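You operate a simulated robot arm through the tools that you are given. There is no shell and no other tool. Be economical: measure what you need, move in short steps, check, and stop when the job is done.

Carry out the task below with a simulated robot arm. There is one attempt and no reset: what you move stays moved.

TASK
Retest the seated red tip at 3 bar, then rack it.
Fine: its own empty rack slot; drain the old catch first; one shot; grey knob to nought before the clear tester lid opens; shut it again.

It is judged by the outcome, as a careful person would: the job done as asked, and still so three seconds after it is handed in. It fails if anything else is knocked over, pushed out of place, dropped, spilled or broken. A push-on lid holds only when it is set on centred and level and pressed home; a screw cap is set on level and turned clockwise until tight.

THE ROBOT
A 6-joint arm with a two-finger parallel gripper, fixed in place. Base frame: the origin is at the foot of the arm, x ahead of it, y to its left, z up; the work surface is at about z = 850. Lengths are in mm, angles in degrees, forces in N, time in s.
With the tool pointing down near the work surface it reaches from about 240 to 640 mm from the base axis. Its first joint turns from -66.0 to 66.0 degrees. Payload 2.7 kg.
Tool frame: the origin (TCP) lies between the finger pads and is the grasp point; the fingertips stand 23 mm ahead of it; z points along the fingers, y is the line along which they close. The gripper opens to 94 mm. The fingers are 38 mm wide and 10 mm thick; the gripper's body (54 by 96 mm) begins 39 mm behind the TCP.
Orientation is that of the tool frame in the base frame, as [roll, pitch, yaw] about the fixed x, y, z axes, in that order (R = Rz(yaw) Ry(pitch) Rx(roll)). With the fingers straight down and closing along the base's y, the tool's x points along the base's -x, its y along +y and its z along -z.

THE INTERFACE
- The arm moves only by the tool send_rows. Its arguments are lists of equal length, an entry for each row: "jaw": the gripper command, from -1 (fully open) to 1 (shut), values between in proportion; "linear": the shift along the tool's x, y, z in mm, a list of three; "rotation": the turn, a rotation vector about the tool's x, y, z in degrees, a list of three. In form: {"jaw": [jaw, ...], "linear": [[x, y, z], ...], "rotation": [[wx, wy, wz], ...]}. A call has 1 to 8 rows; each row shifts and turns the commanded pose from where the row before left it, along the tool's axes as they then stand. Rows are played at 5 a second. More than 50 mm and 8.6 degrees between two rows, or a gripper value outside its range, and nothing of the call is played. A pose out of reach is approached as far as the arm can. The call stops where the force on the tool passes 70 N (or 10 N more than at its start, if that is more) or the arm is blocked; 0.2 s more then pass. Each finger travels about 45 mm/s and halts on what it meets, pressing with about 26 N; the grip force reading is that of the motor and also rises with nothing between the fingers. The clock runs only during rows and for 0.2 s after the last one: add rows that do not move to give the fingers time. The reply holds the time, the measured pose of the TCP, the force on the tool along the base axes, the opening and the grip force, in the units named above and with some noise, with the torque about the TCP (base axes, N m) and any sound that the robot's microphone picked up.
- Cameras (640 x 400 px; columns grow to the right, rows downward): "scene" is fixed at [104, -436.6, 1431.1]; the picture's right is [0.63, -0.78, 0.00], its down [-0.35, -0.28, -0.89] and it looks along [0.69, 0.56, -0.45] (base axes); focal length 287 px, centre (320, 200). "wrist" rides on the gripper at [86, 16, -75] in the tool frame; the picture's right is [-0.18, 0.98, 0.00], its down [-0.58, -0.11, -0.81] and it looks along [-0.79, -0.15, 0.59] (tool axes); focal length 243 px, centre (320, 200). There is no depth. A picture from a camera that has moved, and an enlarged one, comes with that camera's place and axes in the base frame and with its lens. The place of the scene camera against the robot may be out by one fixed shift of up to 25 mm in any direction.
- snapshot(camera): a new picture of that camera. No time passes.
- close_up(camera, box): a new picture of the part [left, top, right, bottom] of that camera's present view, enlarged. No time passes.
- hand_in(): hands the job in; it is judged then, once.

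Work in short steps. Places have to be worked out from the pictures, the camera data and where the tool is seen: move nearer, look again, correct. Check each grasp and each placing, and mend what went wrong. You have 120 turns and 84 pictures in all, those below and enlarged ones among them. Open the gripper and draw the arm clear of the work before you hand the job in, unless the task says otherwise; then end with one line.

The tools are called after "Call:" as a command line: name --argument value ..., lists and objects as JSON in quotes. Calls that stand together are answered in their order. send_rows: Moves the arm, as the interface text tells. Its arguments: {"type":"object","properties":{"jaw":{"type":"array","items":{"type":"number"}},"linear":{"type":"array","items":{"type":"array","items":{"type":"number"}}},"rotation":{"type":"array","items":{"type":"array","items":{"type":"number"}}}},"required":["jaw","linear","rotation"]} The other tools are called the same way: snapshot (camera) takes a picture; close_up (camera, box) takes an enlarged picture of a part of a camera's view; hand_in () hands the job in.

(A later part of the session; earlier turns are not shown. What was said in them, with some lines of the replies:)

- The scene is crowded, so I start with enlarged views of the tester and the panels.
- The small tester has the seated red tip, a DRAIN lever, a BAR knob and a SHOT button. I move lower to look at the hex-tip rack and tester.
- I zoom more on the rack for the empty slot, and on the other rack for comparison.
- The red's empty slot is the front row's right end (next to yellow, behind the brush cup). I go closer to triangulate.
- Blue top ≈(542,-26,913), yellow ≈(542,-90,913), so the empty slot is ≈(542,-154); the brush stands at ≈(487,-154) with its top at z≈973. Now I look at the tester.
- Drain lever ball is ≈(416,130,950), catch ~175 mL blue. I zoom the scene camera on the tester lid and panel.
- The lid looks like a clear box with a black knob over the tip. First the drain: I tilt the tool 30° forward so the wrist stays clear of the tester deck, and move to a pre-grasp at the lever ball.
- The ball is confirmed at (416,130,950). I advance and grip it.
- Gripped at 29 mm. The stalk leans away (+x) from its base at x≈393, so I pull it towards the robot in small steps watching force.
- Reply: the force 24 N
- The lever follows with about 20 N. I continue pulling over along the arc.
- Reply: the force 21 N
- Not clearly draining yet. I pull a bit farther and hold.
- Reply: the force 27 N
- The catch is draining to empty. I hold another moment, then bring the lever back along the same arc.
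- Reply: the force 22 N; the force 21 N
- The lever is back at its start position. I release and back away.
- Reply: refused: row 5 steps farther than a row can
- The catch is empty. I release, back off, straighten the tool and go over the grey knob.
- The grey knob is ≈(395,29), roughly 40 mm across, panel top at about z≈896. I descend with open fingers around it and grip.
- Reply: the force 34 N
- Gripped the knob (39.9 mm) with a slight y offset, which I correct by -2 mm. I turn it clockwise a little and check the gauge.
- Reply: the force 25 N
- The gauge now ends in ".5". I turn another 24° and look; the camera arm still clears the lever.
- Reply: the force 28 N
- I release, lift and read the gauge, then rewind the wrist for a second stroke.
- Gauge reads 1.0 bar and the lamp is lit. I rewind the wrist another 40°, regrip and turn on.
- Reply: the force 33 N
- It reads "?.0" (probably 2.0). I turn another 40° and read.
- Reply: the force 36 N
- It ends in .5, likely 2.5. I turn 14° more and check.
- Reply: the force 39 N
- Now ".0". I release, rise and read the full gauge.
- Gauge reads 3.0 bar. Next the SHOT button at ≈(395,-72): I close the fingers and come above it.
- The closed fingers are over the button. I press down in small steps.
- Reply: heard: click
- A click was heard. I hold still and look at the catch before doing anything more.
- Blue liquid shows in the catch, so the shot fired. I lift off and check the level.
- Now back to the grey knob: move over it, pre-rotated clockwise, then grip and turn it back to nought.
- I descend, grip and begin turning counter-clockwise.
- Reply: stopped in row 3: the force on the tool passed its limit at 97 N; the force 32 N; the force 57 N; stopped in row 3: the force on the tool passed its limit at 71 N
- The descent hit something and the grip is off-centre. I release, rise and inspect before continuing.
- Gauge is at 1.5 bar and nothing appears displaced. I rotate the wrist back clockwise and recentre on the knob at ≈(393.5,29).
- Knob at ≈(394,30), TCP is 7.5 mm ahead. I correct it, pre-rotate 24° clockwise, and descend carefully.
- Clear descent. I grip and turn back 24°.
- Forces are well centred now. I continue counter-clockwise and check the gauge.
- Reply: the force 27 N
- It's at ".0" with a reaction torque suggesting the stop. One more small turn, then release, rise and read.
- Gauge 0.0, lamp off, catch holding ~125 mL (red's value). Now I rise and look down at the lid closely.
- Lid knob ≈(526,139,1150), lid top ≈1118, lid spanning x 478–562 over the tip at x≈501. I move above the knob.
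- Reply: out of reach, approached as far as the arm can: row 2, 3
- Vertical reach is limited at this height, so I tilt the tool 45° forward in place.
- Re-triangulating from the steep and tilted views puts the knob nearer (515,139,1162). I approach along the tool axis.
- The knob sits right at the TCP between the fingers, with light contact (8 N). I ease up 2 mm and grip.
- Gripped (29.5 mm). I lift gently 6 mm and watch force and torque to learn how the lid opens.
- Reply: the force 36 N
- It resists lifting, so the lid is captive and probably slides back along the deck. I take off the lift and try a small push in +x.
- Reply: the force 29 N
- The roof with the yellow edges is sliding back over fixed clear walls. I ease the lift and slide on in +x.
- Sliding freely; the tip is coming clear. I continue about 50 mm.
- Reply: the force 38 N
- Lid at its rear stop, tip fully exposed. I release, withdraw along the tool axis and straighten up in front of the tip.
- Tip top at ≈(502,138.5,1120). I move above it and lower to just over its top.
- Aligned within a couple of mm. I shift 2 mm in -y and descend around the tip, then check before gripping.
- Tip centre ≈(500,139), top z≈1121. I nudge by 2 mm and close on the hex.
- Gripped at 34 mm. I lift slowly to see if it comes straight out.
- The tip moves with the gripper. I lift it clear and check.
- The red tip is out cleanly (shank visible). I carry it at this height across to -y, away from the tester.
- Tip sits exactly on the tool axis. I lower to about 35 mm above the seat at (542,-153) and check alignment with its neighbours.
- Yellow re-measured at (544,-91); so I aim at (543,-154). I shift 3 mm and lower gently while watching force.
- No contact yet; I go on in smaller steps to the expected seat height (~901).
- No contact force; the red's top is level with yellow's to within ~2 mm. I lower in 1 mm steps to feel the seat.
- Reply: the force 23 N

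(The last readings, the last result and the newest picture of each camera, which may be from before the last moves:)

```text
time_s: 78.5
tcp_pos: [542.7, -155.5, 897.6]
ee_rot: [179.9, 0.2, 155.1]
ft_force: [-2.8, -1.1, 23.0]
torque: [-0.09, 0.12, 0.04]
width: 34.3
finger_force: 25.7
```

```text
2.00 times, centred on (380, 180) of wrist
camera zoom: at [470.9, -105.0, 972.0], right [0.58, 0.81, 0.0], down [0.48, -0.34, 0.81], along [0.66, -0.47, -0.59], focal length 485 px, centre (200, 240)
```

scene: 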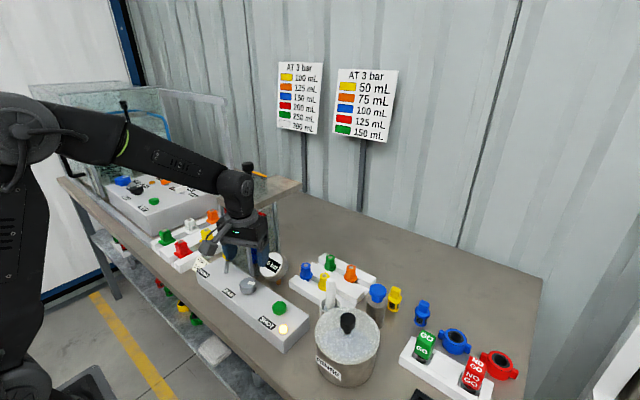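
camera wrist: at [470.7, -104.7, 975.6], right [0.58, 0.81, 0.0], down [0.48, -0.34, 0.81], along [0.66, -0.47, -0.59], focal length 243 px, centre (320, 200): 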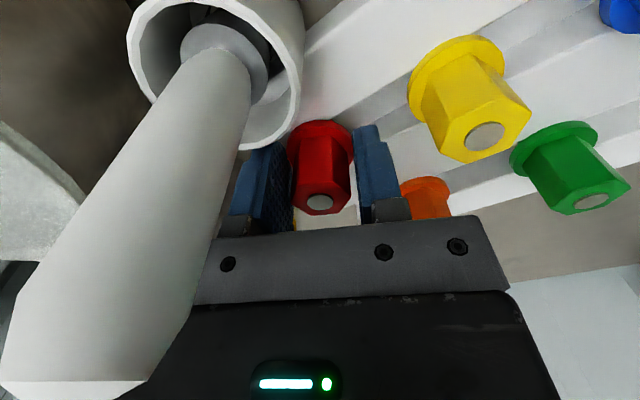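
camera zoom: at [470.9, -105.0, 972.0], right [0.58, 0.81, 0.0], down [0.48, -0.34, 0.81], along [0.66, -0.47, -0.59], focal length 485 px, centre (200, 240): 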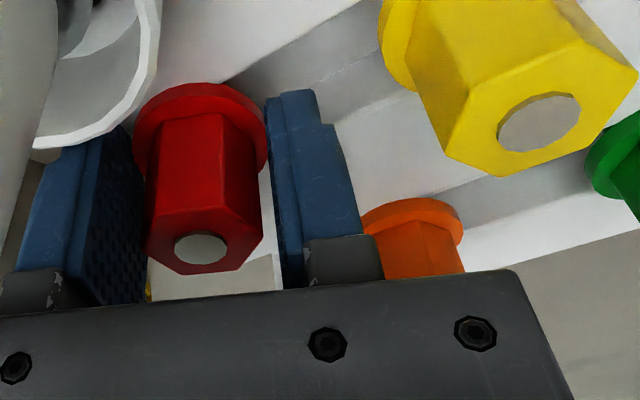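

Seat felt at 23 N, with the top level matching yellow's. I open the fingers slightly and rise straight up.

Call:
send_rows --jaw '[0.05, 0.05, 0.05, 0.05, 0.05, 0.05, 0.05]' --linear '[[0, 0, -0.5], [0, 0, 0], [0, 0, 0], [0, 0, -15], [0, 0, -30], [0, 0, -40], [0, 0, -40]]' --rotation '[[0, 0, 0], [0, 0, 0], [0, 0, 0], [0, 0, 0], [0, 0, 0], [0, 0, 0], [0, 0, 0]]'

Call:
close_up --camera "scene" --box '[285, 240, 405, 315]'

Call:
snapshot --camera "wrist"

```text
time_s: 80.1
tcp_pos: [539.9, -154.9, 1024.5]
ee_rot: [180.0, -0.1, 155.2]
ft_force: [0.2, -0.8, 0.1]
torque: [0.0, 0.0, 0.0]
width: 44.6
finger_force: 0.0
```

```text
5.33 times, centred on (345, 278) of scene
camera zoom: at [104.0, -436.6, 1431.2], right [0.63, -0.78, 0.0], down [-0.35, -0.28, -0.89], along [0.69, 0.56, -0.45], focal length 1530 px, centre (187, -213)
```

zoom: 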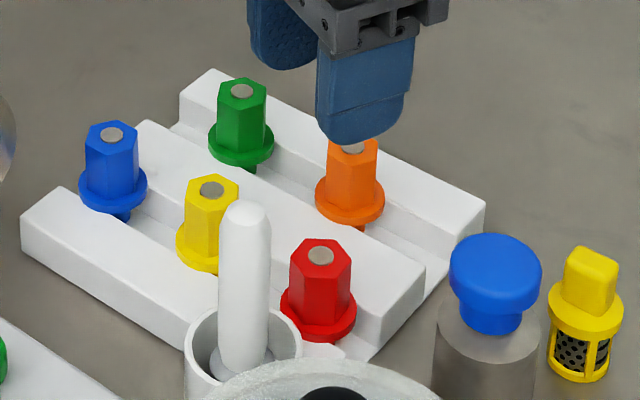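

```text
11 pictures are left
camera wrist: at [469.2, -104.4, 1099.0], right [0.58, 0.81, 0.0], down [0.48, -0.34, 0.8], along [0.66, -0.47, -0.59], focal length 243 px, centre (320, 200)
```

wrist: 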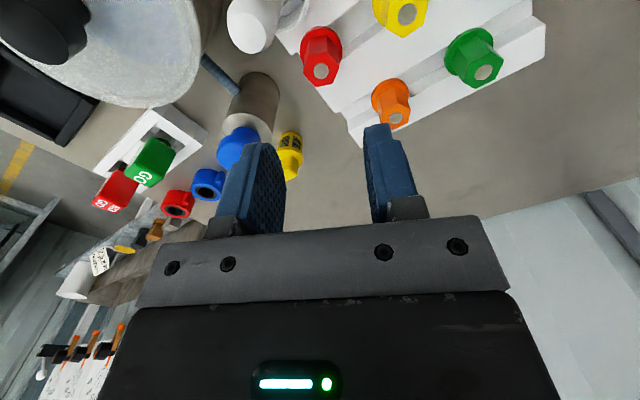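

The red tip stands upright in its slot, neighbours untouched. Now I return to shut the lid: rise, straighten yaw, retreat in x.

Call:
send_rows --jaw '[-0.3, -0.3, -0.3, -0.3, -0.3, -0.3, -0.3]' --linear '[[0, 0, -20], [0, 0, -20], [0, 0, -20], [33, 0, -34], [33, 0, -34], [33, 0, -34], [0, 0, -30]]' --rotation '[[0, 0, -8.3], [0, 0, -8.3], [0, 0, -8.3], [0, 0, 0], [0, 0, 0], [0, 0, 0], [0, 0, 0]]'

Call:
send_rows --jaw '[-0.3, -0.3, -0.3, -0.3, -0.3, -0.3, -0.3]' --linear '[[0, 49, 0], [0, 49, 0], [0, 49, 0], [0, 49, 0], [0, 49, 0], [0, 49, 0], [0, 0, 0]]' --rotation '[[0, 0, 0], [0, 0, 0], [0, 0, 0], [0, 0, 0], [0, 0, 0], [0, 0, 0], [0, 0, 0]]'

Call:
send_rows --jaw '[-0.3, -0.3, -0.3, -0.3, -0.3, -0.3, -0.3]' --linear '[[0, 0, 0], [0, 0, 0], [0, 0, 0], [0, 0, 0], [0, 0, 0], [0, 0, 0], [0, 0, 0]]' --rotation '[[0, -7.5, 0], [0, -7.5, 0], [0, -7.5, 0], [0, -7.5, 0], [0, -7.5, 0], [0, -7.5, 0], [0, 0, 0]]'

```text
time_s: 81.7
tcp_pos: [438.3, -157.4, 1213.8]
ee_rot: [179.8, -0.2, -179.9]
ft_force: [-0.2, 0.3, 0.5]
torque: [-0.01, -0.02, 0.0]
width: 61.2
finger_force: 0.0
```

```text
time_s: 83.3
tcp_pos: [437.1, 139.3, 1216.2]
ee_rot: [180.0, -0.1, 180.0]
ft_force: [-0.6, 0.6, -0.6]
torque: [-0.03, -0.02, -0.01]
width: 61.3
finger_force: 0.0
```

```text
time_s: 84.9
tcp_pos: [440.0, 139.2, 1214.5]
ee_rot: [180.0, 45.0, -180.0]
ft_force: [0.2, -0.7, 0.2]
torque: [0.01, 0.01, 0.0]
width: 61.3
finger_force: 0.0
```

I move forward to the pre-grasp behind the lid knob and check.

Call:
send_rows --jaw '[-0.3, -0.3, -0.3, -0.3]' --linear '[[-29.4, 0, 26.6], [-28, 0, 28], [-28, 0, 28], [0, 0, 0]]' --rotation '[[0, 0, 0], [0, 0, 0], [0, 0, 0], [0, 0, 0]]'

Call:
snapshot --camera "wrist"

```text
time_s: 85.9
tcp_pos: [557.5, 137.5, 1212.9]
ee_rot: [180.0, 45.0, 180.0]
ft_force: [0.1, -0.7, 1.0]
torque: [-0.02, -0.02, 0.0]
width: 61.5
finger_force: 0.0
```

```text
10 pictures are left
camera wrist: at [446.0, 154.2, 1204.9], right [0.13, 0.98, 0.13], down [-0.16, -0.11, 0.98], along [0.98, -0.15, 0.14], focal length 243 px, centre (320, 200)
```

wrist: 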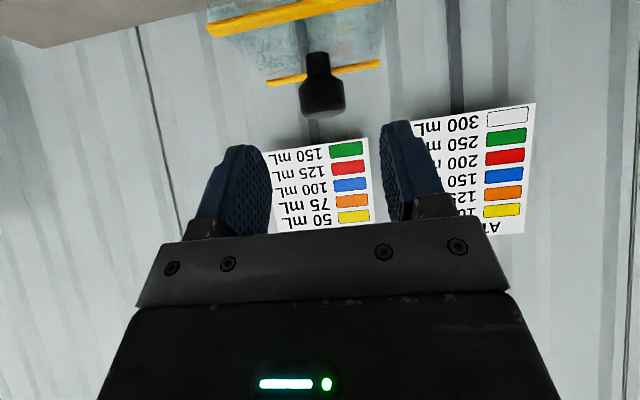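

The knob is exactly 70 mm ahead on the tool axis. I advance and grip it.

Call:
send_rows --jaw '[-0.3, -0.3, -0.3, 1, 1, 1, 1]' --linear '[[0, 0, 30], [0, 0, 25], [0, 0, 13], [0, 0, 0], [0, 0, 0], [0, 0, 0], [0, 0, 0]]' --rotation '[[0, 0, 0], [0, 0, 0], [0, 0, 0], [0, 0, 0], [0, 0, 0], [0, 0, 0], [0, 0, 0]]'

```text
time_s: 87.5
tcp_pos: [606.8, 139.1, 1166.2]
ee_rot: [180.0, 44.9, -180.0]
ft_force: [1.5, -6.2, 1.9]
torque: [-0.11, -0.42, -0.07]
width: 29.6
finger_force: 44.8
```

Gripped. I slide the lid forward 80 mm.

Call:
send_rows --jaw '[1, 1, 1, 1, 1, 1, 1, 1]' --linear '[[7, 0, -7], [7, 0, -7], [7, 0, -7], [7, 0, -7], [7, 0, -7], [7, 0, -7], [7, 0, -7], [7, 0, -7]]' --rotation '[[0, 0, 0], [0, 0, 0], [0, 0, 0], [0, 0, 0], [0, 0, 0], [0, 0, 0], [0, 0, 0], [0, 0, 0]]'

Call:
close_up --camera "scene" --box '[200, 130, 320, 205]'

```text
time_s: 89.3
tcp_pos: [527.5, 140.5, 1167.3]
ee_rot: [-179.9, 44.8, -179.8]
ft_force: [1.7, 23.8, -13.0]
torque: [0.19, -0.07, 0.33]
width: 29.3
finger_force: 45.1
```

```text
5.33 times, centred on (260, 168) of scene
camera zoom: at [104.3, -435.7, 1431.4], right [0.63, -0.78, 0.0], down [-0.35, -0.28, -0.89], along [0.69, 0.56, -0.45], focal length 1530 px, centre (640, 373)
```

zoom: 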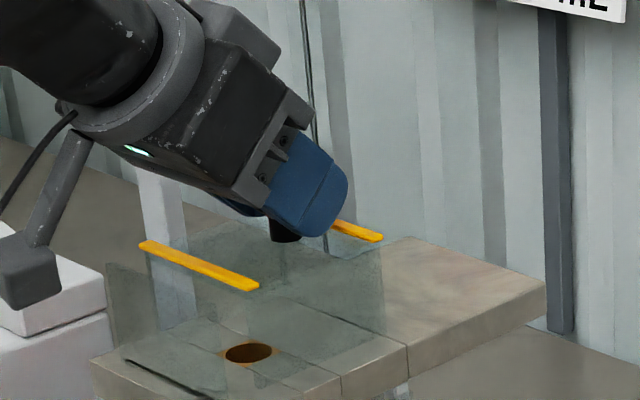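

About 15 mm left by comparison with the closed picture. I slide on gently until it meets its stop.

Call:
send_rows --jaw '[1, 1, 1, 1, 1, 1]' --linear '[[3.5, -0.5, -3.5], [3.5, -0.5, -3.5], [2.8, 0, -2.8], [1.4, 0, -1.4], [1.4, 0, -1.4], [0, 0, 0]]' --rotation '[[0, 0, 0], [0, 0, 0], [0, 0, 0], [0, 0, 0], [0, 0, 0], [0, 0, 0]]'

Call:
close_up --camera "scene" --box '[200, 130, 320, 205]'

```text
time_s: 90.7
tcp_pos: [512.5, 139.9, 1166.3]
ee_rot: [-179.9, 44.9, -179.7]
ft_force: [10.1, 22.8, -19.9]
torque: [0.03, 0.24, 0.0]
width: 29.6
finger_force: 44.8
```

```text
5.33 times, centred on (260, 168) of scene
camera zoom: at [104.7, -435.7, 1431.4], right [0.63, -0.78, 0.0], down [-0.35, -0.28, -0.89], along [0.69, 0.56, -0.45], focal length 1530 px, centre (640, 373)
```

zoom: 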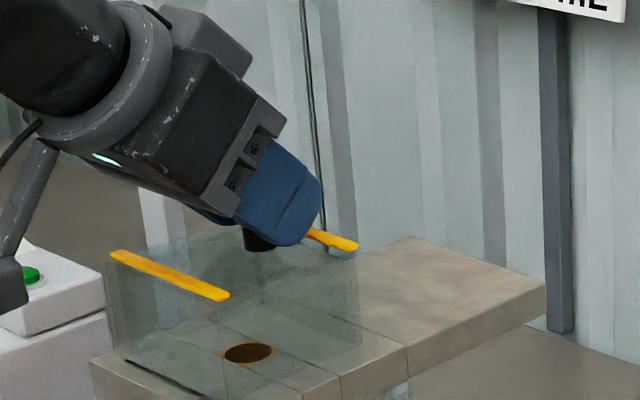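

The strip is back at its original place with contact rising (10 N). One more 2 mm push confirms the stop, then release and withdraw.

Call:
send_rows --jaw '[1, 1]' --linear '[[1.4, 0, -1.4], [0, 0, 0]]' --rotation '[[0, 0, 0], [0, 0, 0]]'

Call:
send_rows --jaw '[-0.3, -0.3, -0.3, -0.3, -0.3, -0.3]' --linear '[[0, 0, 0], [0, 0, 0], [0, 0, 0], [0, 0, -30], [0, 0, -40], [30, 0, -30]]' --rotation '[[0, 0, 0], [0, 0, 0], [0, 0, 0], [0, 0, 0], [0, 0, 0], [0, 0, 0]]'

Call:
send_rows --jaw '[-0.3, -0.3, -0.3, -0.3, -0.3, -0.3, -0.3, -0.3]' --linear '[[30, 0, -30], [0, 0, 0], [0, 0, 0], [0, 0, 0], [0, 0, 0], [0, 0, 0], [0, 0, 0], [0, 0, -30]]' --rotation '[[0, 0, 0], [0, 7.5, 0], [0, 7.5, 0], [0, 7.5, 0], [0, 7.5, 0], [0, 7.5, 0], [0, 7.5, 0], [0, 0, 0]]'

Call:
snapshot --camera "scene"

Call:
close_up --camera "scene" --box '[200, 150, 320, 225]'

Call:
snapshot --camera "wrist"

```text
time_s: 91.3
tcp_pos: [512.1, 140.5, 1167.0]
ee_rot: [179.8, 45.0, -179.8]
ft_force: [31.3, 25.9, -20.4]
torque: [0.21, -0.26, -0.05]
width: 29.7
finger_force: 45.0
```

```text
time_s: 92.7
tcp_pos: [417.1, 138.0, 1217.2]
ee_rot: [179.9, 44.8, 180.0]
ft_force: [0.8, -0.1, -0.1]
torque: [0.01, 0.0, 0.01]
width: 61.4
finger_force: 0.1
```

```text
time_s: 94.5
tcp_pos: [374.8, 139.2, 1248.8]
ee_rot: [-180.0, -0.3, -179.9]
ft_force: [-0.5, 0.5, -0.6]
torque: [-0.01, 0.0, -0.01]
width: 61.0
finger_force: 0.0
```

```text
7 pictures are left
```

scene: 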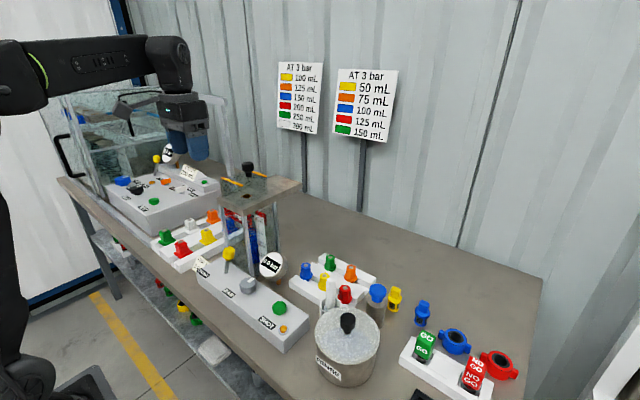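

```text
5.33 times, centred on (260, 188) of scene
camera zoom: at [104.0, -436.6, 1431.1], right [0.63, -0.78, 0.0], down [-0.35, -0.28, -0.89], along [0.69, 0.56, -0.45], focal length 1530 px, centre (640, 267)
```

zoom: 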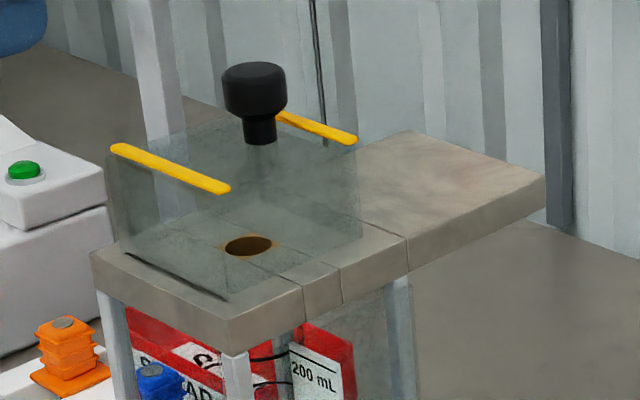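

```text
5 pictures are left
camera wrist: at [289.2, 154.0, 1323.2], right [0.18, 0.98, 0.0], down [0.59, -0.11, 0.8], along [0.79, -0.15, -0.59], focal length 243 px, centre (320, 200)
```

wrist: 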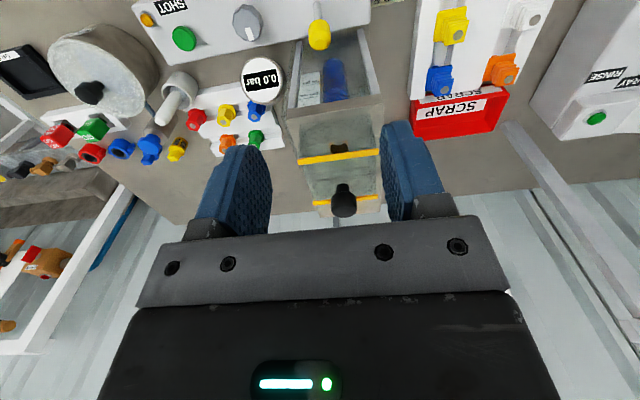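

The lid is shut in its original place, the gauge is at 0.0, the red tip is racked, the catch holds the one new shot, and the arm is clear with the gripper open. I hand in.

Call:
hand_in

```text
The job is handed in.
```

The red tip was retested with one shot at 3.0 bar and caught about 125 mL, red's figure on the wall chart. The old catch was drained first, the grey knob was at 0.0 before the lid opened, the tip is in its own rack slot, and the lid is shut again.
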